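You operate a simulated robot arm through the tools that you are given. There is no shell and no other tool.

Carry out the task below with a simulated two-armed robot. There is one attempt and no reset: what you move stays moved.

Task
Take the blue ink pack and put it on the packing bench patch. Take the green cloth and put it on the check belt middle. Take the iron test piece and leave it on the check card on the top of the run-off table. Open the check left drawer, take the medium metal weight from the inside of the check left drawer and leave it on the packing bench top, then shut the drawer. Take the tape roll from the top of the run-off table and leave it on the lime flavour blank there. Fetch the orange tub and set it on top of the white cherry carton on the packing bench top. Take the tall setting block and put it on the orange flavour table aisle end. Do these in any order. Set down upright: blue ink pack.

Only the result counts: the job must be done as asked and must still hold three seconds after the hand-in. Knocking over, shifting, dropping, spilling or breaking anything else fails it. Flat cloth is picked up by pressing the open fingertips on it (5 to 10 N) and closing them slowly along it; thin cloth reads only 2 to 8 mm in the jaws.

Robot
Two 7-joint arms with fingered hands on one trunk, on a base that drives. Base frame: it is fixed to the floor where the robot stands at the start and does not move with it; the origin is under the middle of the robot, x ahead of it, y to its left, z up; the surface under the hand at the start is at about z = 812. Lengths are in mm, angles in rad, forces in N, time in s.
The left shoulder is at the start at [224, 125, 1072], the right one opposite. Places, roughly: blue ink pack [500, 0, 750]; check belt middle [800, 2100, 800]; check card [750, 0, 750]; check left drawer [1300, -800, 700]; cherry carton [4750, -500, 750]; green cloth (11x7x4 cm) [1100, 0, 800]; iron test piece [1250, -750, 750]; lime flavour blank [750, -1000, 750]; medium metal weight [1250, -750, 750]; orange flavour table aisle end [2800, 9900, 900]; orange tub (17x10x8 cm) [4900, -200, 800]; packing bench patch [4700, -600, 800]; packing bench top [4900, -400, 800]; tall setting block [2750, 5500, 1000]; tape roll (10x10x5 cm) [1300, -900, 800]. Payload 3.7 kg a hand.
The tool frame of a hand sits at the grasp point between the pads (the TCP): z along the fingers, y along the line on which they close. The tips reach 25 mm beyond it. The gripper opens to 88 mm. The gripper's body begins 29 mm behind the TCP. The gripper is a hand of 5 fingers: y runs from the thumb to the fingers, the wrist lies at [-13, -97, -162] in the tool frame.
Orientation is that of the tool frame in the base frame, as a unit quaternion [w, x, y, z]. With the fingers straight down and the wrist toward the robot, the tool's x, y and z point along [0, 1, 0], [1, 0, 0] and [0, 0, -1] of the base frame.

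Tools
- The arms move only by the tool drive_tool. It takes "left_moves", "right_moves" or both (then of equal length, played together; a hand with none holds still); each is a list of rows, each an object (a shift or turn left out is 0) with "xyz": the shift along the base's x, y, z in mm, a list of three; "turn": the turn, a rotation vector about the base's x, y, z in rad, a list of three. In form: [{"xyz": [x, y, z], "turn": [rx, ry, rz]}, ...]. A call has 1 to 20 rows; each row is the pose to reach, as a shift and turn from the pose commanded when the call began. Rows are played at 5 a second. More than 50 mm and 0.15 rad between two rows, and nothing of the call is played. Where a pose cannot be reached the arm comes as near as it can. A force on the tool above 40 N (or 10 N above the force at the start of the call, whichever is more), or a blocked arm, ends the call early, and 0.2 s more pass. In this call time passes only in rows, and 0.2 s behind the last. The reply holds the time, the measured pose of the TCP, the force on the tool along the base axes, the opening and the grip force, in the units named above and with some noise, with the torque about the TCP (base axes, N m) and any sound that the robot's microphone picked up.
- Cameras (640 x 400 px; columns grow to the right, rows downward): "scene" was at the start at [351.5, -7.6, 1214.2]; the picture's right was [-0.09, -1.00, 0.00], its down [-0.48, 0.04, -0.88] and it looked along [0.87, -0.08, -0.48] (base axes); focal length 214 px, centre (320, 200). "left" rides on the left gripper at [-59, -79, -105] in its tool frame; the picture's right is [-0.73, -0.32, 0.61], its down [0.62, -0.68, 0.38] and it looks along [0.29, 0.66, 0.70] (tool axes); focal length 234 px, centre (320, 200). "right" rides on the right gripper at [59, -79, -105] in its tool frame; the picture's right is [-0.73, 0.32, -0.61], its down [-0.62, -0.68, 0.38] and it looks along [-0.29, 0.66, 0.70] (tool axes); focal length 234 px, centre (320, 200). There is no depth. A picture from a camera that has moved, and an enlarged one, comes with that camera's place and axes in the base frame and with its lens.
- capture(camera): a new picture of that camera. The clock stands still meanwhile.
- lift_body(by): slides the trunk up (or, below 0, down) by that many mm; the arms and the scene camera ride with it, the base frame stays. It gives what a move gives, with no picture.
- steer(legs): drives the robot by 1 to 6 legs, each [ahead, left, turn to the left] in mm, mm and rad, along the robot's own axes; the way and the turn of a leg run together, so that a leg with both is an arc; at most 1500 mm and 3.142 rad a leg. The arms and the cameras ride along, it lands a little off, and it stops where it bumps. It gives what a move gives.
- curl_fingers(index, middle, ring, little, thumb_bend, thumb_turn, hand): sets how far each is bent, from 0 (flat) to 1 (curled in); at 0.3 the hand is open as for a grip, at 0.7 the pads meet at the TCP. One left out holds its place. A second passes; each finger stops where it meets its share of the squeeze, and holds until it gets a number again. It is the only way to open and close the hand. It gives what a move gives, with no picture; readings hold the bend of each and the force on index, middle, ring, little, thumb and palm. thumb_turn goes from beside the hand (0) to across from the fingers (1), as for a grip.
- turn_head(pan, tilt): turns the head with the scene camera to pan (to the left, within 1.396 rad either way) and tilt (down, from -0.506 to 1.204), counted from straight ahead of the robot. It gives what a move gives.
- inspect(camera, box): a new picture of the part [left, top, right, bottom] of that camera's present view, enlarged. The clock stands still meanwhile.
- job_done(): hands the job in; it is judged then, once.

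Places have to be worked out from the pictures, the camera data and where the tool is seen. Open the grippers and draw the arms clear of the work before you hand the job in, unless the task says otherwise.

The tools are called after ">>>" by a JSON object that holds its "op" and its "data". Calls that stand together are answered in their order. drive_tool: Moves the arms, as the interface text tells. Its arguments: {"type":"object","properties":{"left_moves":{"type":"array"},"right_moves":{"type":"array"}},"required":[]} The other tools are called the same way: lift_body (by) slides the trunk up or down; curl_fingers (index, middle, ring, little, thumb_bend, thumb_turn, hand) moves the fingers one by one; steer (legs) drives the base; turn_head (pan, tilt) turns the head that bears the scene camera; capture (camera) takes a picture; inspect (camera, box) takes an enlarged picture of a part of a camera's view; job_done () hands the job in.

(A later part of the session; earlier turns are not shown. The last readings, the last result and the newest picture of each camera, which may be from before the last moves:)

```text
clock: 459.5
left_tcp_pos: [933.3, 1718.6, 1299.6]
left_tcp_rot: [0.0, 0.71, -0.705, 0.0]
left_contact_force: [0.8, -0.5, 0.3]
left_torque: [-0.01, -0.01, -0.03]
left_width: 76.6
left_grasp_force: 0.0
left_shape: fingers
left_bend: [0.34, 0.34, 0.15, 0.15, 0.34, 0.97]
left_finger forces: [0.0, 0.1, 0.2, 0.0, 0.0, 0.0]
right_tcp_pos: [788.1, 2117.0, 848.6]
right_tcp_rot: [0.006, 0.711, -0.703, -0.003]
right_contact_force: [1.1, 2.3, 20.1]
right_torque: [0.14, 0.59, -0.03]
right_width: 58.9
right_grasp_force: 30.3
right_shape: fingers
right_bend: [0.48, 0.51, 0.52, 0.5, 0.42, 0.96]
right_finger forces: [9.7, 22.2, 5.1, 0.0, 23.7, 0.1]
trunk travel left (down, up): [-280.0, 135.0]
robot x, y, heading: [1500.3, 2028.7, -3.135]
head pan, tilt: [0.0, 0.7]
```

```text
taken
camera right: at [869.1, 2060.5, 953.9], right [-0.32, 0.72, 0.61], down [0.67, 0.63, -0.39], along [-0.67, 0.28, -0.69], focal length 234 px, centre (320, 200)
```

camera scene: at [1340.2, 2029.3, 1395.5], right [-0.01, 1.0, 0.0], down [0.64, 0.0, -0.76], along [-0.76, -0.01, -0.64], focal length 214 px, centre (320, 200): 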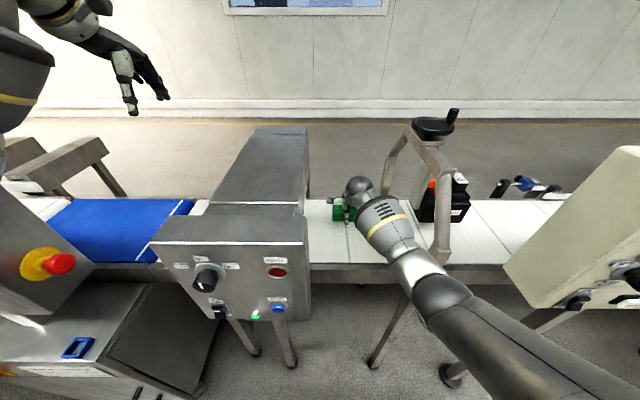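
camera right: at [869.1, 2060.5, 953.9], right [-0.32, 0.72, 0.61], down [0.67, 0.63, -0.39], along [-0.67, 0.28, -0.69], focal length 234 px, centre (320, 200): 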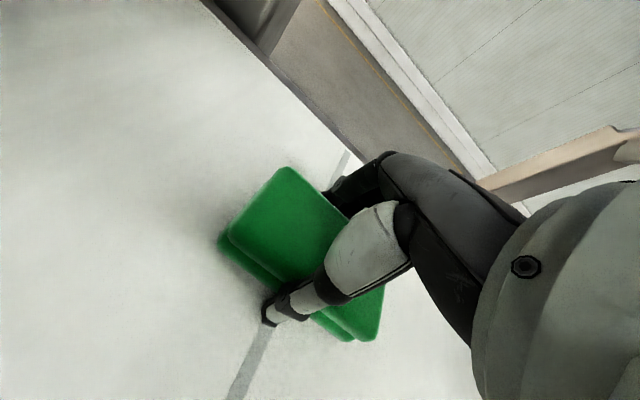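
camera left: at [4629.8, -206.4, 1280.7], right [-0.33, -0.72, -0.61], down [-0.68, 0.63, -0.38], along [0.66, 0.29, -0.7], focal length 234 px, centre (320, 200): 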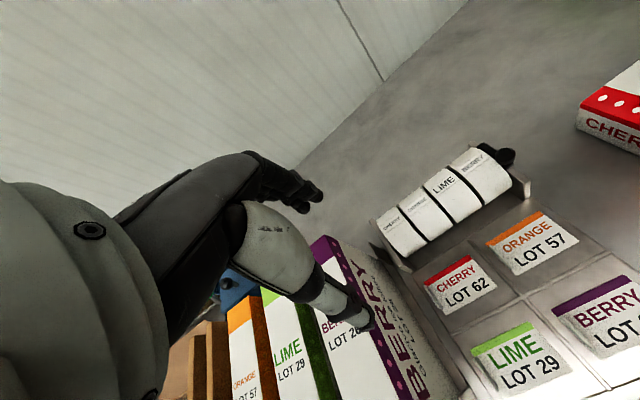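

Firm contact with the belt. I ease up slightly and open the hand, then rise.

>>> {"op": "drive_tool", "data": {"right_moves": [{"xyz": [0, 0, 3]}]}}

>>> {"op": "curl_fingers", "data": {"hand": "right", "index": 0.32, "middle": 0.32, "ring": 0.32, "little": 0.32, "thumb_bend": 0.3}}

>>> {"op": "drive_tool", "data": {"right_moves": [{"xyz": [0, 0, 20]}, {"xyz": [0, 0, 60]}, {"xyz": [0, 0, 105]}, {"xyz": [0, 0, 150]}, {"xyz": [0, 0, 195]}, {"xyz": [0, 0, 240]}, {"xyz": [0, 0, 285]}, {"xyz": [0, 0, 330]}, {"xyz": [0, 0, 375]}, {"xyz": [0, 0, 420]}, {"xyz": [10, 0, 465]}, {"xyz": [30, 0, 500]}]}}

>>> {"op": "capture", "data": {"camera": "scene"}}

>>> {"op": "capture", "data": {"camera": "right"}}

```text
clock: 459.9
left_tcp_pos: [932.2, 1717.5, 1298.9]
left_tcp_rot: [-0.001, 0.71, -0.704, 0.0]
left_contact_force: [-0.1, -0.3, -0.3]
left_torque: [0.02, -0.02, 0.01]
left_width: 76.3
left_grasp_force: 0.0
left_shape: fingers
left_bend: [0.34, 0.34, 0.15, 0.15, 0.34, 0.97]
left_finger forces: [0.0, 0.1, 0.0, 0.0, 0.0, 0.0]
right_tcp_pos: [789.1, 2117.6, 849.0]
right_tcp_rot: [0.003, 0.712, -0.703, 0.0]
right_contact_force: [-5.1, 2.1, 18.8]
right_torque: [0.12, 0.69, -0.04]
right_width: 58.8
right_grasp_force: 29.1
right_shape: fingers
right_bend: [0.48, 0.51, 0.52, 0.5, 0.43, 0.96]
right_finger forces: [11.5, 19.7, 6.1, 0.5, 20.5, 0.0]
trunk travel left (down, up): [-280.0, 135.0]
robot x, y, heading: [1502.7, 2029.1, -3.135]
head pan, tilt: [0.0, 0.7]
```

```text
clock: 460.9
left_tcp_pos: [932.2, 1716.8, 1296.7]
left_tcp_rot: [0.0, 0.71, -0.704, 0.001]
left_contact_force: [-0.4, 0.6, 0.2]
left_torque: [0.0, -0.01, -0.01]
left_width: 76.4
left_grasp_force: 0.1
left_shape: fingers
left_bend: [0.34, 0.34, 0.15, 0.15, 0.34, 0.97]
left_finger forces: [0.1, 0.0, 0.1, 0.1, 0.1, 0.0]
right_tcp_pos: [791.0, 2118.5, 845.7]
right_tcp_rot: [0.001, 0.712, -0.703, 0.001]
right_contact_force: [3.0, -0.5, 7.5]
right_torque: [0.06, 0.32, 0.02]
right_width: 82.6
right_grasp_force: 4.1
right_shape: fingers
right_bend: [0.32, 0.33, 0.32, 0.32, 0.3, 0.96]
right_finger forces: [0.0, 7.4, 0.1, 0.1, 0.3, 0.0]
trunk travel left (down, up): [-280.0, 135.0]
robot x, y, heading: [1496.9, 2029.2, -3.136]
head pan, tilt: [0.0, 0.7]
```

```text
clock: 463.5
left_tcp_pos: [932.3, 1718.1, 1297.2]
left_tcp_rot: [-0.001, 0.71, -0.704, 0.0]
left_contact_force: [-0.1, -0.1, 0.1]
left_torque: [-0.01, 0.03, 0.02]
left_width: 76.5
left_grasp_force: 0.1
left_shape: fingers
left_bend: [0.34, 0.34, 0.15, 0.15, 0.34, 0.97]
left_finger forces: [0.0, 0.0, 0.1, 0.0, 0.0, 0.0]
right_tcp_pos: [820.7, 2117.6, 1348.3]
right_tcp_rot: [0.001, 0.711, -0.703, 0.001]
right_contact_force: [-0.2, 0.4, 0.6]
right_torque: [-0.01, 0.0, -0.03]
right_width: 82.8
right_grasp_force: 0.0
right_shape: fingers
right_bend: [0.32, 0.32, 0.32, 0.32, 0.3, 0.96]
right_finger forces: [0.0, 0.0, 0.0, 0.0, 0.1, 0.0]
trunk travel left (down, up): [-280.0, 135.0]
robot x, y, heading: [1505.8, 2033.4, -3.134]
head pan, tilt: [0.0, 0.7]
```

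```text
taken
camera scene: at [1341.4, 2029.1, 1395.7], right [-0.01, 1.0, 0.0], down [0.64, 0.0, -0.77], along [-0.77, -0.01, -0.64], focal length 214 px, centre (320, 200)
```

scene: 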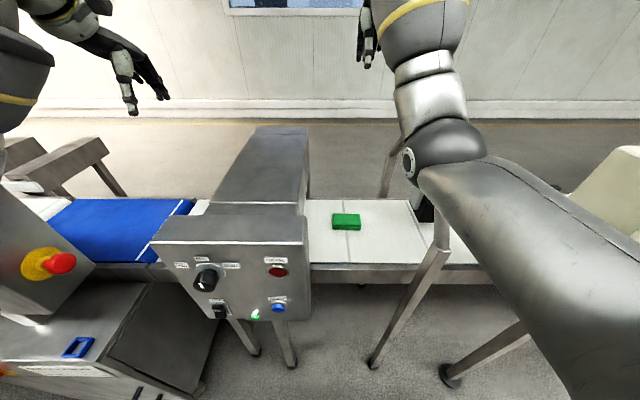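

```text
taken
camera right: at [899.7, 2059.3, 1453.9], right [-0.33, 0.72, 0.6], down [0.67, 0.63, -0.39], along [-0.66, 0.28, -0.7], focal length 234 px, centre (320, 200)
```

right: 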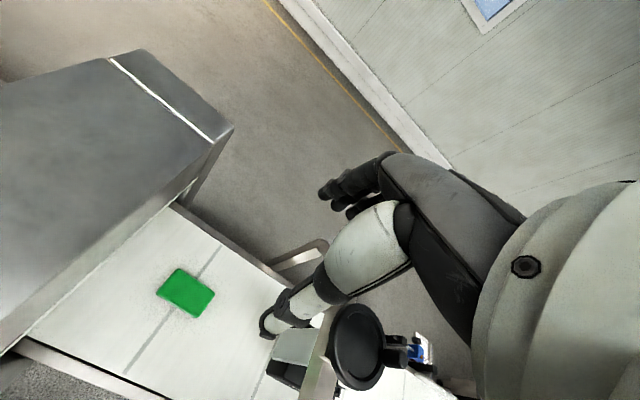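

The cloth lies on the middle of the check belt. I back away, turn to face +y and look toward the tall setting block.

>>> {"op": "steer", "data": {"legs": [[-700, 0, 0], [-200, 0, 0], [0, 0, -1.571]]}}

>>> {"op": "turn_head", "data": {"pan": 0.0, "tilt": 0.3}}

>>> {"op": "capture", "data": {"camera": "scene"}}

```text
clock: 472.5
left_tcp_pos: [2107.4, 2607.6, 1298.0]
left_tcp_rot: [-0.001, 0.002, 1.0, -0.001]
left_contact_force: [0.1, 0.5, 0.6]
left_torque: [0.0, -0.02, 0.01]
left_width: 76.2
left_grasp_force: 0.0
left_shape: fingers
left_bend: [0.34, 0.34, 0.15, 0.15, 0.34, 0.97]
left_finger forces: [0.1, 0.1, 0.0, 0.1, 0.0, 0.0]
right_tcp_pos: [2507.6, 2715.2, 1348.2]
right_tcp_rot: [-0.002, 0.001, 1.0, 0.0]
right_contact_force: [-0.2, 0.7, 0.6]
right_torque: [0.0, 0.01, 0.04]
right_width: 82.9
right_grasp_force: 0.0
right_shape: fingers
right_bend: [0.32, 0.32, 0.32, 0.32, 0.3, 0.96]
right_finger forces: [0.0, 0.0, 0.2, 0.0, 0.1, 0.0]
trunk travel left (down, up): [-280.0, 135.0]
robot x, y, heading: [2411.4, 2034.8, 1.563]
head pan, tilt: [0.0, 0.7]
```

```text
clock: 473.3
left_tcp_pos: [2106.6, 2609.0, 1297.7]
left_tcp_rot: [0.0, 0.003, 1.0, 0.0]
left_contact_force: [-0.3, -0.5, 0.5]
left_torque: [0.05, -0.02, 0.01]
left_width: 76.5
left_grasp_force: 0.0
left_shape: fingers
left_bend: [0.34, 0.34, 0.15, 0.15, 0.34, 0.97]
left_finger forces: [0.0, 0.0, 0.0, 0.1, 0.0, 0.0]
right_tcp_pos: [2508.0, 2714.2, 1347.9]
right_tcp_rot: [-0.001, 0.001, 1.0, 0.001]
right_contact_force: [0.5, 0.4, -0.2]
right_torque: [0.0, -0.04, 0.0]
right_width: 82.9
right_grasp_force: 0.1
right_shape: fingers
right_bend: [0.32, 0.32, 0.32, 0.32, 0.3, 0.96]
right_finger forces: [0.1, 0.0, 0.1, 0.0, 0.0, 0.0]
trunk travel left (down, up): [-280.0, 135.0]
robot x, y, heading: [2412.7, 2031.7, 1.563]
head pan, tilt: [0.0, 0.3]
```

```text
taken
camera scene: at [2414.4, 2205.1, 1431.6], right [1.0, -0.01, 0.0], down [0.0, -0.3, -0.95], along [0.01, 0.95, -0.3], focal length 214 px, centre (320, 200)
```

scene: 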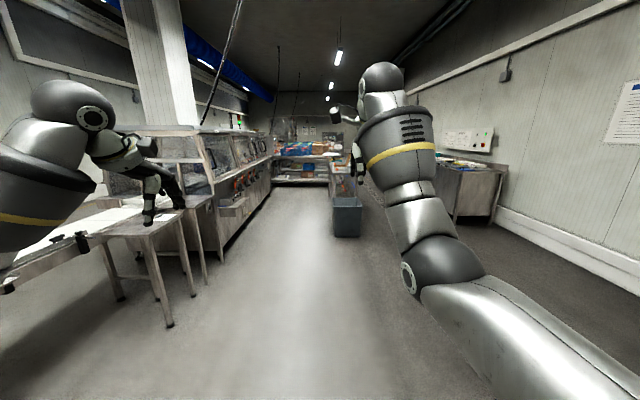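

The right elbow is inward again and hides the view. I re-bend it in this open space.

>>> {"op": "drive_tool", "data": {"right_moves": [{"xyz": [20, 40, -20]}, {"xyz": [40, 80, -40]}, {"xyz": [60, 115, -60]}, {"xyz": [80, 140, -80]}, {"xyz": [100, 165, -100]}]}}

>>> {"op": "drive_tool", "data": {"right_moves": [{"xyz": [0, 40, 0], "turn": [0, 0, 0.1]}, {"xyz": [0, 20, 0], "turn": [0, 0, 0.24]}, {"xyz": [0, 0, 0], "turn": [0, 0, 0.38]}, {"xyz": [0, -30, 0], "turn": [0, 0, 0.52]}, {"xyz": [0, -60, 0], "turn": [0, 0, 0.66]}, {"xyz": [0, -100, 0], "turn": [0, 0, 0.8]}, {"xyz": [5, -140, 0], "turn": [0, 0, 0.8]}, {"xyz": [10, -180, 0], "turn": [0, 0, 0.66]}, {"xyz": [20, -220, 0], "turn": [0, 0, 0.52]}]}}

>>> {"op": "capture", "data": {"camera": "scene"}}

```text
clock: 474.5
left_tcp_pos: [2107.6, 2609.4, 1297.7]
left_tcp_rot: [0.0, 0.002, 1.0, -0.001]
left_contact_force: [-1.0, -0.2, 0.3]
left_torque: [0.03, -0.02, 0.04]
left_width: 76.6
left_grasp_force: 0.1
left_shape: fingers
left_bend: [0.34, 0.34, 0.15, 0.15, 0.34, 0.97]
left_finger forces: [0.1, 0.0, 0.1, 0.0, 0.1, 0.0]
right_tcp_pos: [2591.5, 2832.4, 1254.3]
right_tcp_rot: [-0.002, 0.0, 1.0, 0.001]
right_contact_force: [0.2, -0.4, 0.1]
right_torque: [-0.03, -0.02, 0.04]
right_width: 83.1
right_grasp_force: 0.0
right_shape: fingers
right_bend: [0.32, 0.32, 0.32, 0.32, 0.3, 0.96]
right_finger forces: [0.0, 0.0, 0.0, 0.1, 0.0, 0.1]
right hand out of reach, approached as far as the arm can: row 3, 4, 5
trunk travel left (down, up): [-280.0, 135.0]
robot x, y, heading: [2407.9, 2034.5, 1.563]
head pan, tilt: [0.0, 0.3]
```

```text
clock: 476.5
left_tcp_pos: [2107.1, 2607.5, 1297.9]
left_tcp_rot: [-0.001, 0.003, 1.0, -0.001]
left_contact_force: [-0.2, -0.4, 0.0]
left_torque: [0.01, 0.02, 0.0]
left_width: 76.1
left_grasp_force: 0.1
left_shape: fingers
left_bend: [0.34, 0.34, 0.15, 0.15, 0.34, 0.97]
left_finger forces: [0.0, 0.0, 0.0, 0.0, 0.1, 0.0]
right_tcp_pos: [2613.0, 2615.8, 1254.4]
right_tcp_rot: [-0.002, -0.257, 0.966, -0.001]
right_contact_force: [1.0, 0.4, 0.8]
right_torque: [-0.03, -0.01, -0.01]
right_width: 82.6
right_grasp_force: 0.2
right_shape: fingers
right_bend: [0.32, 0.32, 0.32, 0.32, 0.3, 0.96]
right_finger forces: [0.0, 0.1, 0.0, 0.1, 0.0, 0.0]
right hand out of reach, approached as far as the arm can: row 1, 2, 3
trunk travel left (down, up): [-280.0, 135.0]
robot x, y, heading: [2412.2, 2032.0, 1.568]
head pan, tilt: [0.0, 0.3]
```

```text
taken
camera scene: at [2415.1, 2203.9, 1432.0], right [1.0, -0.01, 0.0], down [0.0, -0.29, -0.96], along [0.01, 0.96, -0.29], focal length 214 px, centre (320, 200)
```

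scene: 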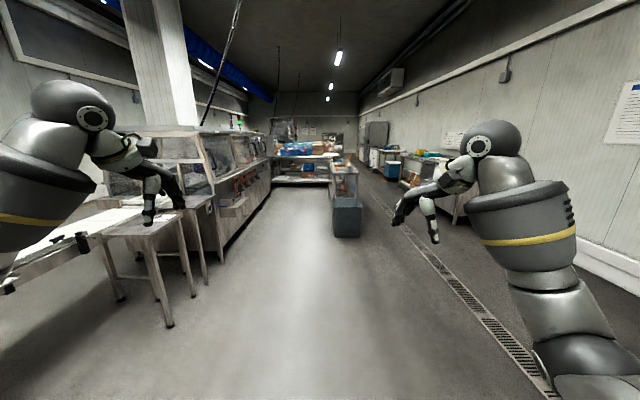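

Good. I turn the right hand back, and zoom toward the far end of the aisle.

>>> {"op": "drive_tool", "data": {"right_moves": [{"xyz": [10, -10, 0], "turn": [0, 0, -0.13]}, {"xyz": [25, -20, 0], "turn": [0, 0, -0.26]}, {"xyz": [40, -30, 0], "turn": [0, 0, -0.39]}, {"xyz": [55, -40, 0], "turn": [0, 0, -0.52]}]}}

>>> {"op": "inspect", "data": {"camera": "scene", "box": [240, 110, 440, 240]}}

```text
clock: 477.5
left_tcp_pos: [2107.7, 2608.2, 1298.4]
left_tcp_rot: [-0.002, 0.003, 1.0, -0.001]
left_contact_force: [0.3, 0.1, -0.1]
left_torque: [0.03, 0.01, 0.01]
left_width: 76.5
left_grasp_force: 0.0
left_shape: fingers
left_bend: [0.34, 0.34, 0.15, 0.15, 0.34, 0.97]
left_finger forces: [0.0, 0.1, 0.1, 0.0, 0.1, 0.1]
right_tcp_pos: [2668.3, 2574.9, 1254.2]
right_tcp_rot: [-0.002, 0.002, 1.0, 0.001]
right_contact_force: [0.5, 0.2, 0.4]
right_torque: [0.0, -0.03, 0.0]
right_width: 82.9
right_grasp_force: 0.0
right_shape: fingers
right_bend: [0.32, 0.32, 0.32, 0.32, 0.3, 0.96]
right_finger forces: [0.0, 0.1, 0.0, 0.0, 0.1, 0.0]
trunk travel left (down, up): [-280.0, 135.0]
robot x, y, heading: [2413.2, 2039.1, 1.565]
head pan, tilt: [0.0, 0.3]
```

```text
3.08 times, centred on (340, 175) of scene
camera zoom: at [2414.8, 2204.6, 1431.8], right [1.0, -0.01, 0.0], down [0.0, -0.3, -0.96], along [0.01, 0.96, -0.3], focal length 660 px, centre (258, 277)
```

zoom: 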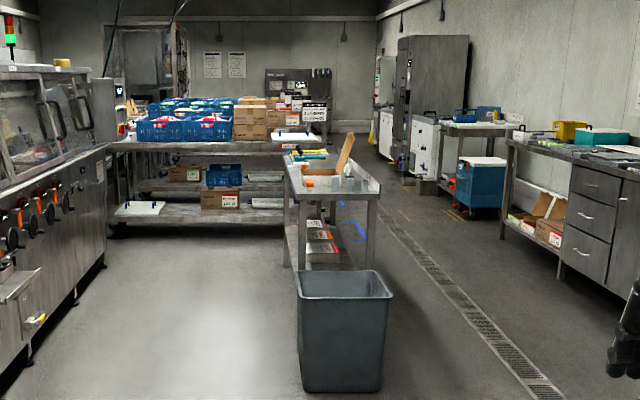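

An island table stands ahead at about x 2750 behind a bin. I drive up to it.

>>> {"op": "steer", "data": {"legs": [[1500, 0, 0], [500, 0, 0]]}}

>>> {"op": "turn_head", "data": {"pan": -0.25, "tilt": 0.5}}

>>> {"op": "capture", "data": {"camera": "scene"}}

>>> {"op": "inspect", "data": {"camera": "scene", "box": [220, 90, 420, 215]}}

```text
clock: 487.6
left_tcp_pos: [2115.7, 4620.1, 1298.2]
left_tcp_rot: [0.001, -0.001, 1.0, -0.001]
left_contact_force: [-0.2, 0.2, -0.5]
left_torque: [0.06, 0.03, 0.02]
left_width: 76.6
left_grasp_force: 0.1
left_shape: fingers
left_bend: [0.34, 0.34, 0.15, 0.15, 0.34, 0.97]
left_finger forces: [0.1, 0.0, 0.0, 0.0, 0.0, 0.0]
right_tcp_pos: [2677.0, 4591.7, 1253.6]
right_tcp_rot: [-0.002, -0.002, 1.0, 0.0]
right_contact_force: [0.8, 1.1, 0.3]
right_torque: [-0.01, 0.01, 0.01]
right_width: 82.9
right_grasp_force: 0.1
right_shape: fingers
right_bend: [0.32, 0.32, 0.32, 0.32, 0.3, 0.96]
right_finger forces: [0.0, 0.1, 0.0, 0.1, 0.1, 0.0]
trunk travel left (down, up): [-280.0, 135.0]
robot x, y, heading: [2422.4, 4050.3, 1.57]
head pan, tilt: [0.0, 0.3]
```

```text
clock: 488.3
left_tcp_pos: [2115.3, 4620.5, 1296.5]
left_tcp_rot: [0.0, 0.001, 1.0, -0.001]
left_contact_force: [-0.8, 0.3, -0.5]
left_torque: [0.0, 0.01, -0.01]
left_width: 76.2
left_grasp_force: 0.0
left_shape: fingers
left_bend: [0.34, 0.34, 0.15, 0.15, 0.34, 0.97]
left_finger forces: [0.0, 0.1, 0.1, 0.0, 0.1, 0.0]
right_tcp_pos: [2677.7, 4590.5, 1254.5]
right_tcp_rot: [-0.002, -0.003, 1.0, 0.0]
right_contact_force: [-0.4, 0.5, 0.1]
right_torque: [0.02, 0.04, -0.01]
right_width: 83.3
right_grasp_force: 0.0
right_shape: fingers
right_bend: [0.32, 0.32, 0.32, 0.32, 0.3, 0.96]
right_finger forces: [0.1, 0.1, 0.0, 0.0, 0.0, 0.0]
trunk travel left (down, up): [-280.0, 135.0]
robot x, y, heading: [2422.9, 4047.8, 1.576]
head pan, tilt: [-0.25, 0.499]
```

```text
taken
camera scene: at [2448.2, 4213.8, 1413.4], right [0.97, -0.25, 0.0], down [-0.12, -0.46, -0.88], along [0.22, 0.85, -0.48], focal length 214 px, centre (320, 200)
```

scene: 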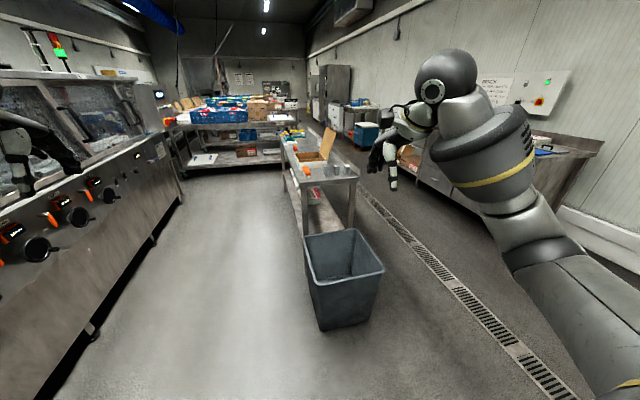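

```text
3.20 times, centred on (320, 152) of scene
camera zoom: at [2448.2, 4213.8, 1413.4], right [0.97, -0.25, 0.0], down [-0.12, -0.46, -0.88], along [0.22, 0.85, -0.48], focal length 686 px, centre (320, 352)
```

zoom: 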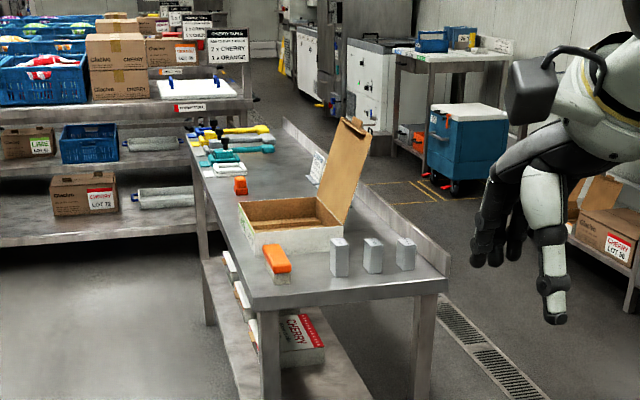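

The three grey setting blocks stand at the near end of the island table. I go along its left side and turn to face it.

>>> {"op": "steer", "data": {"legs": [[0, 300, 0], [1420, 0, 0], [0, 0, -1.571]]}}

>>> {"op": "turn_head", "data": {"pan": 0.0, "tilt": 0.6}}

>>> {"op": "capture", "data": {"camera": "scene"}}

>>> {"op": "inspect", "data": {"camera": "scene", "box": [200, 120, 460, 280]}}

```text
clock: 502.1
left_tcp_pos: [2692.0, 5778.6, 1297.2]
left_tcp_rot: [-0.001, 0.703, 0.712, 0.0]
left_contact_force: [0.0, -0.4, -0.4]
left_torque: [-0.01, -0.01, 0.02]
left_width: 76.4
left_grasp_force: 0.0
left_shape: fingers
left_bend: [0.34, 0.34, 0.15, 0.15, 0.34, 0.97]
left_finger forces: [0.1, 0.1, 0.0, 0.0, 0.0, 0.0]
right_tcp_pos: [2667.5, 5216.5, 1253.9]
right_tcp_rot: [-0.002, 0.702, 0.712, 0.002]
right_contact_force: [0.7, -0.6, 0.4]
right_torque: [-0.03, 0.01, -0.01]
right_width: 83.0
right_grasp_force: 0.1
right_shape: fingers
right_bend: [0.32, 0.32, 0.32, 0.32, 0.3, 0.96]
right_finger forces: [0.0, 0.1, 0.0, 0.0, 0.1, 0.1]
trunk travel left (down, up): [-280.0, 135.0]
robot x, y, heading: [2124.7, 5464.5, 0.003]
head pan, tilt: [-0.25, 0.499]
```

```text
clock: 502.8
left_tcp_pos: [2691.4, 5778.9, 1297.8]
left_tcp_rot: [0.001, 0.704, 0.71, -0.001]
left_contact_force: [0.8, 0.6, 0.3]
left_torque: [0.01, -0.02, 0.01]
left_width: 76.4
left_grasp_force: 0.0
left_shape: fingers
left_bend: [0.34, 0.34, 0.15, 0.15, 0.34, 0.97]
left_finger forces: [0.0, 0.1, 0.0, 0.0, 0.0, 0.0]
right_tcp_pos: [2667.1, 5217.3, 1253.2]
right_tcp_rot: [-0.001, 0.702, 0.712, 0.002]
right_contact_force: [0.2, 0.9, 0.0]
right_torque: [-0.01, 0.05, 0.03]
right_width: 82.9
right_grasp_force: 0.0
right_shape: fingers
right_bend: [0.32, 0.32, 0.32, 0.32, 0.3, 0.96]
right_finger forces: [0.0, 0.1, 0.1, 0.0, 0.0, 0.0]
trunk travel left (down, up): [-280.0, 135.0]
robot x, y, heading: [2125.7, 5466.5, 0.007]
head pan, tilt: [0.0, 0.6]
```

```text
taken
camera scene: at [2289.9, 5467.0, 1404.2], right [0.01, -1.0, 0.0], down [-0.56, 0.0, -0.83], along [0.83, 0.01, -0.56], focal length 214 px, centre (320, 200)
```

scene: 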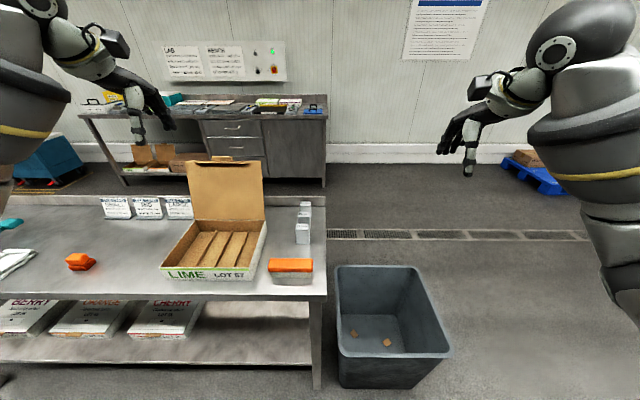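

```text
2.46 times, centred on (330, 200) of scene
camera zoom: at [2289.9, 5467.0, 1404.2], right [0.01, -1.0, 0.0], down [-0.56, 0.0, -0.83], along [0.83, 0.01, -0.56], focal length 528 px, centre (295, 200)
```

zoom: 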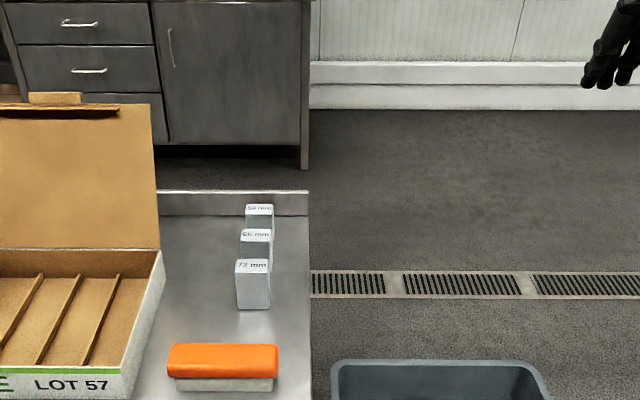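

The nearest block (72 mm) is the tall one: about [2820, 5523], 24×45 mm footprint, top z≈935, with the 66 mm block ~30 mm behind it. I move the base so the right arm is in front of it.

>>> {"op": "steer", "data": {"legs": [[90, 120, -0.005]]}}

>>> {"op": "drive_tool", "data": {"right_moves": [{"xyz": [0, 45, 0]}, {"xyz": [0, 90, 0]}, {"xyz": [5, 135, -10]}, {"xyz": [20, 165, -35]}, {"xyz": [40, 180, -70]}, {"xyz": [55, 186, -110]}, {"xyz": [60, 187, -150]}]}}

>>> {"op": "capture", "data": {"camera": "right"}}

>>> {"op": "capture", "data": {"camera": "scene"}}

```text
clock: 504.5
left_tcp_pos: [2781.6, 5895.7, 1297.3]
left_tcp_rot: [-0.002, 0.705, 0.709, 0.0]
left_contact_force: [-0.2, -0.2, 0.5]
left_torque: [0.0, 0.04, 0.02]
left_width: 76.6
left_grasp_force: 0.2
left_shape: fingers
left_bend: [0.34, 0.34, 0.15, 0.15, 0.34, 0.97]
left_finger forces: [0.1, 0.0, 0.1, 0.1, 0.0, 0.0]
right_tcp_pos: [2755.3, 5333.9, 1253.1]
right_tcp_rot: [-0.002, 0.704, 0.711, 0.002]
right_contact_force: [0.8, 0.3, -0.1]
right_torque: [-0.01, 0.02, -0.01]
right_width: 82.9
right_grasp_force: 0.2
right_shape: fingers
right_bend: [0.32, 0.32, 0.32, 0.32, 0.3, 0.96]
right_finger forces: [0.0, 0.0, 0.0, 0.0, 0.0, 0.0]
trunk travel left (down, up): [-280.0, 135.0]
robot x, y, heading: [2210.8, 5588.1, 0.004]
head pan, tilt: [0.0, 0.6]
```

```text
clock: 506.1
left_tcp_pos: [2782.3, 5895.5, 1297.4]
left_tcp_rot: [-0.001, 0.705, 0.709, 0.0]
left_contact_force: [0.1, 1.1, 0.3]
left_torque: [0.0, 0.02, 0.01]
left_width: 76.4
left_grasp_force: 0.0
left_shape: fingers
left_bend: [0.34, 0.34, 0.15, 0.15, 0.34, 0.97]
left_finger forces: [0.1, 0.1, 0.0, 0.0, 0.0, 0.0]
right_tcp_pos: [2815.6, 5522.6, 1104.3]
right_tcp_rot: [-0.001, 0.704, 0.71, 0.002]
right_contact_force: [0.4, 0.5, 0.2]
right_torque: [0.0, -0.01, 0.01]
right_width: 83.0
right_grasp_force: 0.0
right_shape: fingers
right_bend: [0.32, 0.32, 0.32, 0.32, 0.3, 0.96]
right_finger forces: [0.0, 0.0, 0.0, 0.0, 0.0, 0.0]
trunk travel left (down, up): [-280.0, 135.0]
robot x, y, heading: [2211.1, 5586.8, 0.006]
head pan, tilt: [0.0, 0.6]
```

```text
taken
camera right: at [2735.8, 5580.8, 1210.7], right [0.33, -0.73, 0.61], down [-0.68, -0.63, -0.39], along [0.66, -0.28, -0.7], focal length 234 px, centre (320, 200)
```

right: 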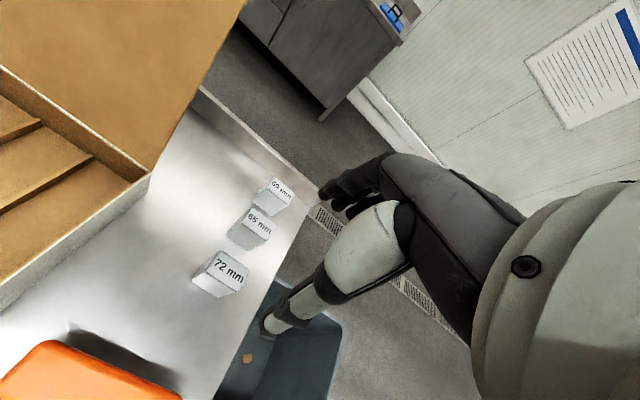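

```text
taken
camera scene: at [2378.6, 5587.4, 1404.2], right [0.0, -1.0, 0.0], down [-0.57, 0.0, -0.82], along [0.82, 0.0, -0.57], focal length 214 px, centre (320, 200)
```

scene: 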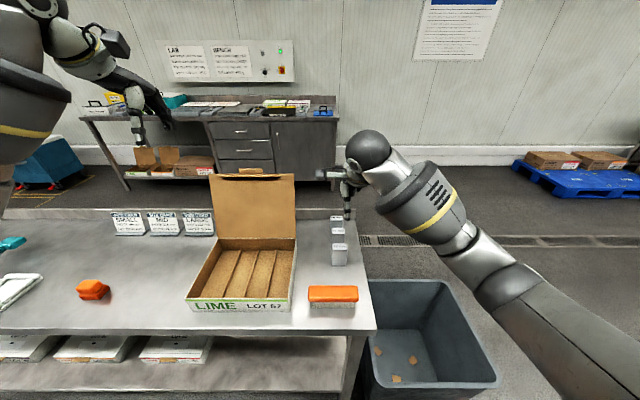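

I zoom the hand camera on the three blocks to measure position and gaps.

>>> {"op": "inspect", "data": {"camera": "right", "box": [170, 160, 330, 310]}}

>>> {"op": "inspect", "data": {"camera": "scene", "box": [280, 190, 400, 290]}}

```text
2.67 times, centred on (250, 235) of right
camera zoom: at [2735.8, 5580.8, 1210.7], right [0.33, -0.73, 0.61], down [-0.68, -0.63, -0.39], along [0.66, -0.28, -0.7], focal length 624 px, centre (507, 107)
```

zoom: 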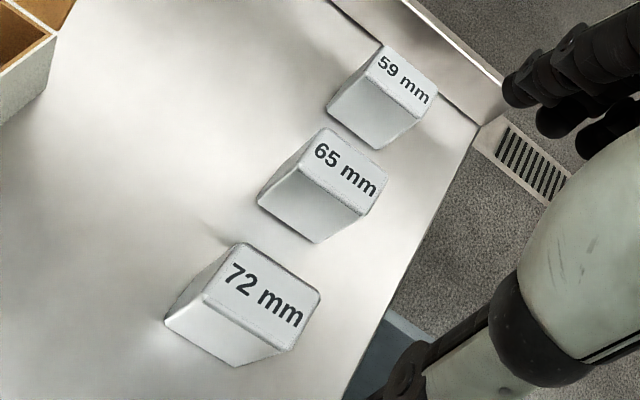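

```text
4.00 times, centred on (340, 240) of scene
camera zoom: at [2378.6, 5587.4, 1404.2], right [0.0, -1.0, 0.0], down [-0.57, 0.0, -0.82], along [0.82, 0.0, -0.57], focal length 858 px, centre (240, 40)
```

zoom: 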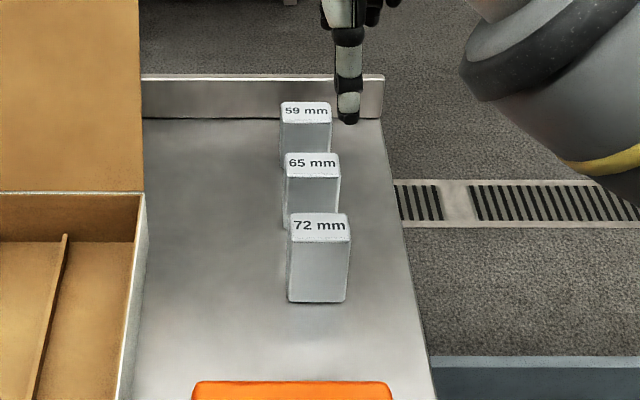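

The 72 mm block: top centre [2821, 5530, 934], x 2808–2836; the next block starts at x≈2881, so there is a 45 mm gap. I set a narrower opening and lower over it.

>>> {"op": "curl_fingers", "data": {"hand": "right", "index": 0.41, "middle": 0.41, "ring": 0.41, "little": 0.41, "thumb_bend": 0.41}}

>>> {"op": "drive_tool", "data": {"right_moves": [{"xyz": [3, 4, -40]}, {"xyz": [5, 7, -80]}, {"xyz": [6, 8, -120]}]}}

>>> {"op": "capture", "data": {"camera": "right"}}

>>> {"op": "inspect", "data": {"camera": "scene", "box": [280, 160, 440, 290]}}

```text
clock: 507.1
left_tcp_pos: [2782.0, 5897.2, 1297.5]
left_tcp_rot: [-0.001, 0.705, 0.709, 0.0]
left_contact_force: [-0.5, 0.2, 0.5]
left_torque: [0.02, 0.01, -0.03]
left_width: 76.3
left_grasp_force: 0.1
left_shape: fingers
left_bend: [0.34, 0.34, 0.15, 0.15, 0.34, 0.97]
left_finger forces: [0.1, 0.1, 0.0, 0.1, 0.0, 0.0]
right_tcp_pos: [2815.8, 5523.7, 1105.5]
right_tcp_rot: [-0.001, 0.704, 0.71, 0.001]
right_contact_force: [0.0, 0.4, 0.5]
right_torque: [-0.04, -0.02, 0.0]
right_width: 62.2
right_grasp_force: 0.0
right_shape: fingers
right_bend: [0.41, 0.41, 0.41, 0.41, 0.41, 0.97]
right_finger forces: [0.0, 0.0, 0.1, 0.1, 0.0, 0.0]
trunk travel left (down, up): [-280.0, 135.0]
robot x, y, heading: [2210.9, 5586.2, 0.003]
head pan, tilt: [0.0, 0.6]
```

```text
clock: 507.9
left_tcp_pos: [2782.1, 5896.5, 1297.8]
left_tcp_rot: [0.0, 0.705, 0.709, 0.001]
left_contact_force: [-0.5, 0.0, -0.1]
left_torque: [0.03, 0.0, 0.01]
left_width: 76.2
left_grasp_force: 0.0
left_shape: fingers
left_bend: [0.34, 0.34, 0.15, 0.15, 0.34, 0.97]
left_finger forces: [0.0, 0.0, 0.1, 0.0, 0.0, 0.0]
right_tcp_pos: [2821.6, 5529.6, 984.7]
right_tcp_rot: [-0.001, 0.704, 0.711, 0.002]
right_contact_force: [0.2, 0.3, -0.1]
right_torque: [-0.02, -0.01, -0.01]
right_width: 61.9
right_grasp_force: 0.1
right_shape: fingers
right_bend: [0.41, 0.41, 0.41, 0.41, 0.41, 0.97]
right_finger forces: [0.0, 0.0, 0.2, 0.0, 0.0, 0.0]
trunk travel left (down, up): [-280.0, 135.0]
robot x, y, heading: [2208.4, 5585.7, 0.001]
head pan, tilt: [0.0, 0.6]
```

```text
taken
camera right: at [2740.9, 5587.7, 1090.0], right [0.33, -0.72, 0.61], down [-0.68, -0.63, -0.39], along [0.66, -0.28, -0.7], focal length 234 px, centre (320, 200)
```

right: 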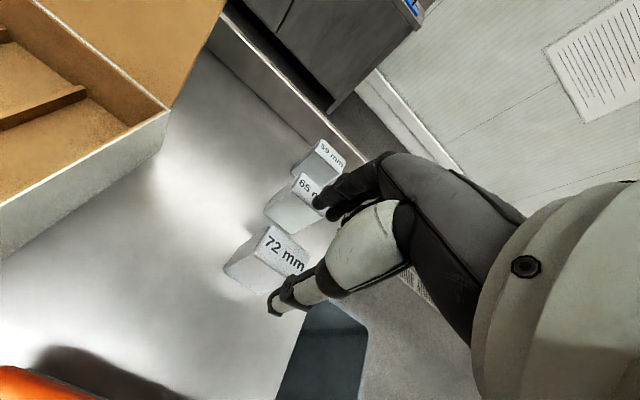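

```text
3.08 times, centred on (360, 225) of scene
camera zoom: at [2378.7, 5587.5, 1404.2], right [0.0, -1.0, 0.0], down [-0.57, 0.0, -0.82], along [0.82, 0.0, -0.57], focal length 660 px, centre (197, 123)
```

zoom: 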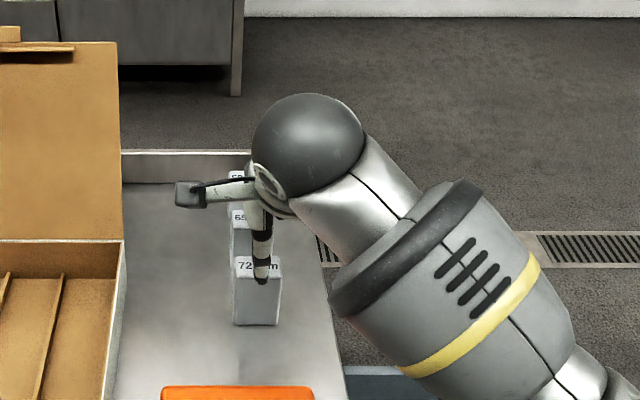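

Aligned within a few millimetres. I lower to z≈905.

>>> {"op": "drive_tool", "data": {"right_moves": [{"xyz": [1, 3, -30]}, {"xyz": [1, 3, -55]}, {"xyz": [1, 3, -72]}, {"xyz": [1, 3, -80]}]}}

>>> {"op": "capture", "data": {"camera": "right"}}

>>> {"op": "curl_fingers", "data": {"hand": "right", "index": 0.64, "middle": 0.64, "thumb_bend": 0.62}}

>>> {"op": "capture", "data": {"camera": "right"}}

```text
clock: 508.9
left_tcp_pos: [2781.7, 5896.1, 1296.7]
left_tcp_rot: [-0.001, 0.705, 0.709, 0.0]
left_contact_force: [-0.7, 0.6, 0.2]
left_torque: [0.03, 0.03, 0.02]
left_width: 76.4
left_grasp_force: 0.0
left_shape: fingers
left_bend: [0.34, 0.34, 0.15, 0.15, 0.34, 0.97]
left_finger forces: [0.0, 0.0, 0.0, 0.0, 0.0, 0.1]
right_tcp_pos: [2821.7, 5533.0, 904.8]
right_tcp_rot: [-0.001, 0.705, 0.71, 0.002]
right_contact_force: [-0.4, 0.5, -0.6]
right_torque: [0.0, 0.01, 0.02]
right_width: 61.9
right_grasp_force: 0.0
right_shape: fingers
right_bend: [0.41, 0.41, 0.41, 0.41, 0.41, 0.97]
right_finger forces: [0.0, 0.1, 0.0, 0.0, 0.0, 0.0]
trunk travel left (down, up): [-280.0, 135.0]
robot x, y, heading: [2211.4, 5590.7, -0.001]
head pan, tilt: [0.0, 0.6]
```

```text
taken
camera right: at [2742.1, 5590.3, 1009.6], right [0.33, -0.72, 0.61], down [-0.68, -0.63, -0.39], along [0.66, -0.28, -0.7], focal length 234 px, centre (320, 200)
```

right: 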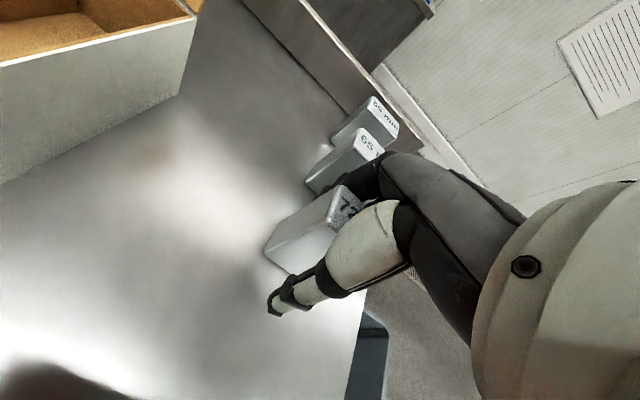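

```text
clock: 509.9
left_tcp_pos: [2781.2, 5896.8, 1298.4]
left_tcp_rot: [-0.001, 0.705, 0.709, 0.0]
left_contact_force: [0.3, 0.8, 0.2]
left_torque: [-0.01, 0.04, 0.01]
left_width: 76.3
left_grasp_force: 0.0
left_shape: fingers
left_bend: [0.34, 0.34, 0.15, 0.15, 0.34, 0.97]
left_finger forces: [0.1, 0.1, 0.0, 0.1, 0.0, 0.1]
right_tcp_pos: [2822.9, 5531.9, 904.1]
right_tcp_rot: [-0.001, 0.704, 0.711, 0.001]
right_contact_force: [-0.5, -0.1, -0.5]
right_torque: [-0.03, 0.01, 0.0]
right_width: 23.9
right_grasp_force: 5.2
right_shape: fingers
right_bend: [0.59, 0.61, 0.41, 0.41, 0.57, 0.99]
right_finger forces: [2.3, 2.3, 0.1, 0.0, 4.3, 0.0]
trunk travel left (down, up): [-280.0, 135.0]
robot x, y, heading: [2208.7, 5588.4, 0.006]
head pan, tilt: [0.0, 0.6]
```

```text
taken
camera right: at [2742.1, 5590.5, 1009.6], right [0.33, -0.72, 0.6], down [-0.68, -0.63, -0.39], along [0.66, -0.28, -0.7], focal length 234 px, centre (320, 200)
```

right: 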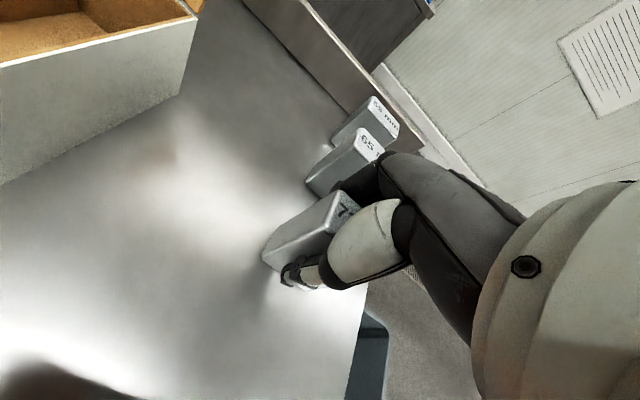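

Gripped (24 mm). I tighten and lift straight up.

>>> {"op": "curl_fingers", "data": {"hand": "right", "index": 0.78, "middle": 0.78, "thumb_bend": 0.76}}

>>> {"op": "drive_tool", "data": {"right_moves": [{"xyz": [0, 0, 15]}, {"xyz": [0, 0, 45]}, {"xyz": [0, 0, 90]}, {"xyz": [0, 0, 135]}, {"xyz": [0, 0, 180]}, {"xyz": [0, 0, 225]}, {"xyz": [-10, 0, 270]}, {"xyz": [-30, -10, 310]}, {"xyz": [-50, -30, 340]}]}}

>>> {"op": "capture", "data": {"camera": "right"}}

>>> {"op": "capture", "data": {"camera": "scene"}}

```text
clock: 510.9
left_tcp_pos: [2781.7, 5897.4, 1297.4]
left_tcp_rot: [-0.001, 0.706, 0.709, 0.0]
left_contact_force: [0.5, -0.2, -0.2]
left_torque: [0.0, 0.0, 0.02]
left_width: 76.2
left_grasp_force: 0.1
left_shape: fingers
left_bend: [0.34, 0.34, 0.15, 0.15, 0.34, 0.97]
left_finger forces: [0.0, 0.0, 0.0, 0.0, 0.0, 0.1]
right_tcp_pos: [2821.5, 5532.6, 905.0]
right_tcp_rot: [-0.002, 0.704, 0.71, 0.001]
right_contact_force: [-0.5, 0.5, -0.2]
right_torque: [-0.02, 0.01, -0.01]
right_width: 22.6
right_grasp_force: 16.0
right_shape: fingers
right_bend: [0.72, 0.64, 0.41, 0.41, 0.57, 0.98]
right_finger forces: [8.4, 7.5, 0.0, 0.0, 16.5, 0.0]
trunk travel left (down, up): [-280.0, 135.0]
robot x, y, heading: [2210.5, 5587.8, 0.008]
head pan, tilt: [0.0, 0.6]
```

```text
clock: 512.9
left_tcp_pos: [2780.0, 5894.8, 1298.9]
left_tcp_rot: [-0.001, 0.705, 0.709, -0.001]
left_contact_force: [-0.3, -0.1, 0.3]
left_torque: [0.01, -0.03, -0.02]
left_width: 76.4
left_grasp_force: 0.1
left_shape: fingers
left_bend: [0.34, 0.34, 0.15, 0.15, 0.34, 0.97]
left_finger forces: [0.0, 0.0, 0.0, 0.1, 0.0, 0.0]
right_tcp_pos: [2769.1, 5501.2, 1244.0]
right_tcp_rot: [-0.001, 0.704, 0.71, 0.001]
right_contact_force: [0.0, -1.2, -3.3]
right_torque: [0.0, -0.06, 0.01]
right_width: 22.3
right_grasp_force: 16.5
right_shape: fingers
right_bend: [0.72, 0.64, 0.41, 0.41, 0.57, 0.98]
right_finger forces: [8.2, 7.5, 0.1, 0.0, 16.0, 0.1]
trunk travel left (down, up): [-280.0, 135.0]
robot x, y, heading: [2209.9, 5587.1, 0.005]
head pan, tilt: [0.0, 0.6]
```

```text
taken
camera right: at [2689.1, 5558.4, 1348.6], right [0.33, -0.73, 0.6], down [-0.68, -0.63, -0.39], along [0.66, -0.28, -0.7], focal length 234 px, centre (320, 200)
```

right: 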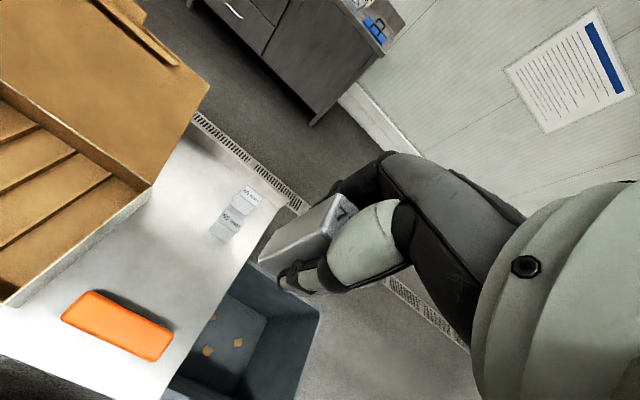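

```text
taken
camera scene: at [2377.7, 5586.5, 1404.4], right [0.0, -1.0, 0.0], down [-0.56, 0.0, -0.83], along [0.83, 0.0, -0.56], focal length 214 px, centre (320, 200)
```

scene: 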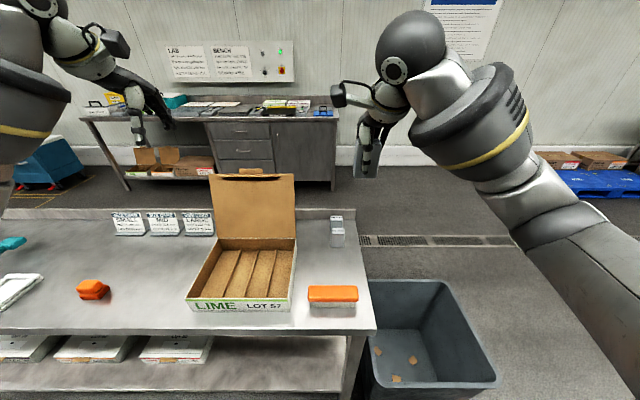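

The block is held. I back off, turn to face +y and look down the aisle.

>>> {"op": "steer", "data": {"legs": [[-180, 0, 0], [0, 0, 1.571]]}}

>>> {"op": "turn_head", "data": {"pan": -0.1, "tilt": 0.35}}

>>> {"op": "capture", "data": {"camera": "scene"}}

>>> {"op": "inspect", "data": {"camera": "scene", "box": [220, 80, 480, 240]}}

```text
clock: 518.2
left_tcp_pos: [1738.6, 6166.3, 1296.9]
left_tcp_rot: [0.0, 0.012, 1.0, -0.001]
left_contact_force: [-0.6, 0.6, -0.1]
left_torque: [-0.02, -0.02, -0.04]
left_width: 76.3
left_grasp_force: 0.1
left_shape: fingers
left_bend: [0.34, 0.34, 0.15, 0.15, 0.34, 0.97]
left_finger forces: [0.0, 0.0, 0.0, 0.0, 0.1, 0.0]
right_tcp_pos: [2134.0, 6143.1, 1242.8]
right_tcp_rot: [-0.001, 0.009, 1.0, 0.001]
right_contact_force: [0.2, 0.9, -2.4]
right_torque: [0.05, 0.0, -0.03]
right_width: 22.4
right_grasp_force: 15.4
right_shape: fingers
right_bend: [0.72, 0.64, 0.41, 0.41, 0.57, 0.98]
right_finger forces: [7.8, 7.3, 0.0, 0.1, 15.3, 0.1]
trunk travel left (down, up): [-280.0, 135.0]
robot x, y, heading: [2032.2, 5587.7, 1.548]
head pan, tilt: [0.0, 0.6]
```

```text
clock: 519.0
left_tcp_pos: [1739.2, 6166.5, 1297.3]
left_tcp_rot: [-0.001, 0.012, 1.0, -0.001]
left_contact_force: [-0.2, 0.3, 0.4]
left_torque: [0.01, -0.01, -0.01]
left_width: 76.3
left_grasp_force: 0.1
left_shape: fingers
left_bend: [0.34, 0.34, 0.15, 0.15, 0.34, 0.97]
left_finger forces: [0.0, 0.0, 0.0, 0.1, 0.0, 0.0]
right_tcp_pos: [2132.5, 6143.4, 1243.2]
right_tcp_rot: [-0.002, 0.009, 1.0, 0.0]
right_contact_force: [0.4, 0.1, -2.7]
right_torque: [0.01, -0.01, -0.01]
right_width: 22.5
right_grasp_force: 15.2
right_shape: fingers
right_bend: [0.72, 0.64, 0.41, 0.41, 0.57, 0.98]
right_finger forces: [7.9, 7.3, 0.1, 0.0, 15.3, 0.1]
trunk travel left (down, up): [-280.0, 135.0]
robot x, y, heading: [2030.1, 5585.8, 1.542]
head pan, tilt: [-0.099, 0.351]
```

```text
taken
camera scene: at [2047.9, 5756.6, 1426.9], right [0.99, -0.12, 0.0], down [-0.04, -0.34, -0.94], along [0.12, 0.93, -0.34], focal length 214 px, centre (320, 200)
```

scene: 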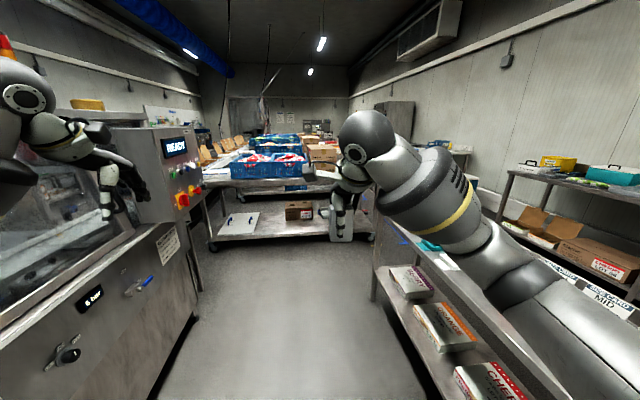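

```text
2.46 times, centred on (350, 160) of scene
camera zoom: at [2047.9, 5756.6, 1426.9], right [0.99, -0.12, 0.0], down [-0.04, -0.34, -0.94], along [0.12, 0.93, -0.34], focal length 528 px, centre (246, 298)
```

zoom: 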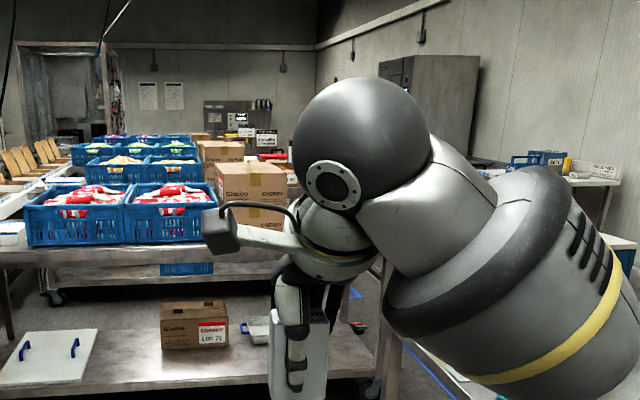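

The flavour tables lie beyond; their aisle ends face the wide aisle at x≈3000–4700. I drive back out, round the bin, and up that aisle.

>>> {"op": "steer", "data": {"legs": [[-1300, 0, 0.026], [0, -1470, 0], [1500, 0, 0], [1500, 0, 0], [700, 0, 0]]}}

>>> {"op": "turn_head", "data": {"pan": 0.3, "tilt": 0.35}}

>>> {"op": "capture", "data": {"camera": "scene"}}

```text
clock: 554.3
left_tcp_pos: [3112.0, 8221.3, 1301.7]
left_tcp_rot: [-0.006, -0.027, 1.0, 0.001]
left_contact_force: [0.0, -0.3, -0.6]
left_torque: [-0.01, -0.01, -0.05]
left_width: 76.4
left_grasp_force: 0.1
left_shape: fingers
left_bend: [0.34, 0.34, 0.15, 0.15, 0.34, 0.98]
left_finger forces: [0.1, 0.0, 0.0, 0.1, 0.0, 0.1]
right_tcp_pos: [3516.0, 8223.5, 1247.9]
right_tcp_rot: [-0.003, -0.019, 1.0, 0.006]
right_contact_force: [0.6, 0.5, -2.2]
right_torque: [0.02, 0.01, 0.03]
right_width: 22.3
right_grasp_force: 15.8
right_shape: fingers
right_bend: [0.72, 0.64, 0.41, 0.41, 0.57, 0.98]
right_finger forces: [7.8, 7.6, 0.0, 0.0, 15.5, 0.0]
trunk travel left (down, up): [-280.0, 135.0]
robot x, y, heading: [3440.9, 7673.2, 1.599]
head pan, tilt: [-0.099, 0.351]
stopped in leg 5: the robot was blocked; the commanded pose is now the measured one
```

```text
clock: 555.2
left_tcp_pos: [3112.8, 8224.3, 1304.9]
left_tcp_rot: [-0.005, -0.024, 1.0, 0.005]
left_contact_force: [-0.3, -0.1, -1.3]
left_torque: [0.04, 0.03, 0.05]
left_width: 76.2
left_grasp_force: 0.1
left_shape: fingers
left_bend: [0.34, 0.34, 0.15, 0.15, 0.34, 0.98]
left_finger forces: [0.1, 0.1, 0.0, 0.0, 0.0, 0.0]
right_tcp_pos: [3515.8, 8225.4, 1249.5]
right_tcp_rot: [-0.002, -0.017, 1.0, 0.007]
right_contact_force: [0.7, 0.3, -1.9]
right_torque: [-0.03, 0.0, 0.02]
right_width: 22.3
right_grasp_force: 15.5
right_shape: fingers
right_bend: [0.72, 0.64, 0.41, 0.41, 0.57, 0.98]
right_finger forces: [7.8, 7.5, 0.0, 0.1, 15.6, 0.0]
trunk travel left (down, up): [-280.0, 135.0]
robot x, y, heading: [3441.3, 7676.6, 1.598]
head pan, tilt: [0.3, 0.351]
```

```text
taken
camera scene: at [3415.2, 7827.9, 1428.9], right [0.95, 0.32, 0.0], down [0.11, -0.31, -0.94], along [-0.3, 0.89, -0.33], focal length 214 px, centre (320, 200)
```

scene: 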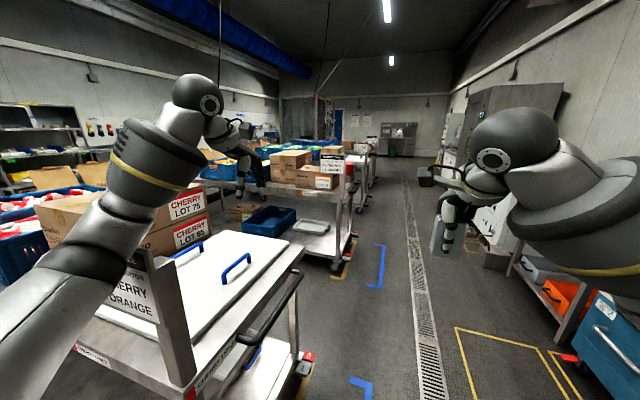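

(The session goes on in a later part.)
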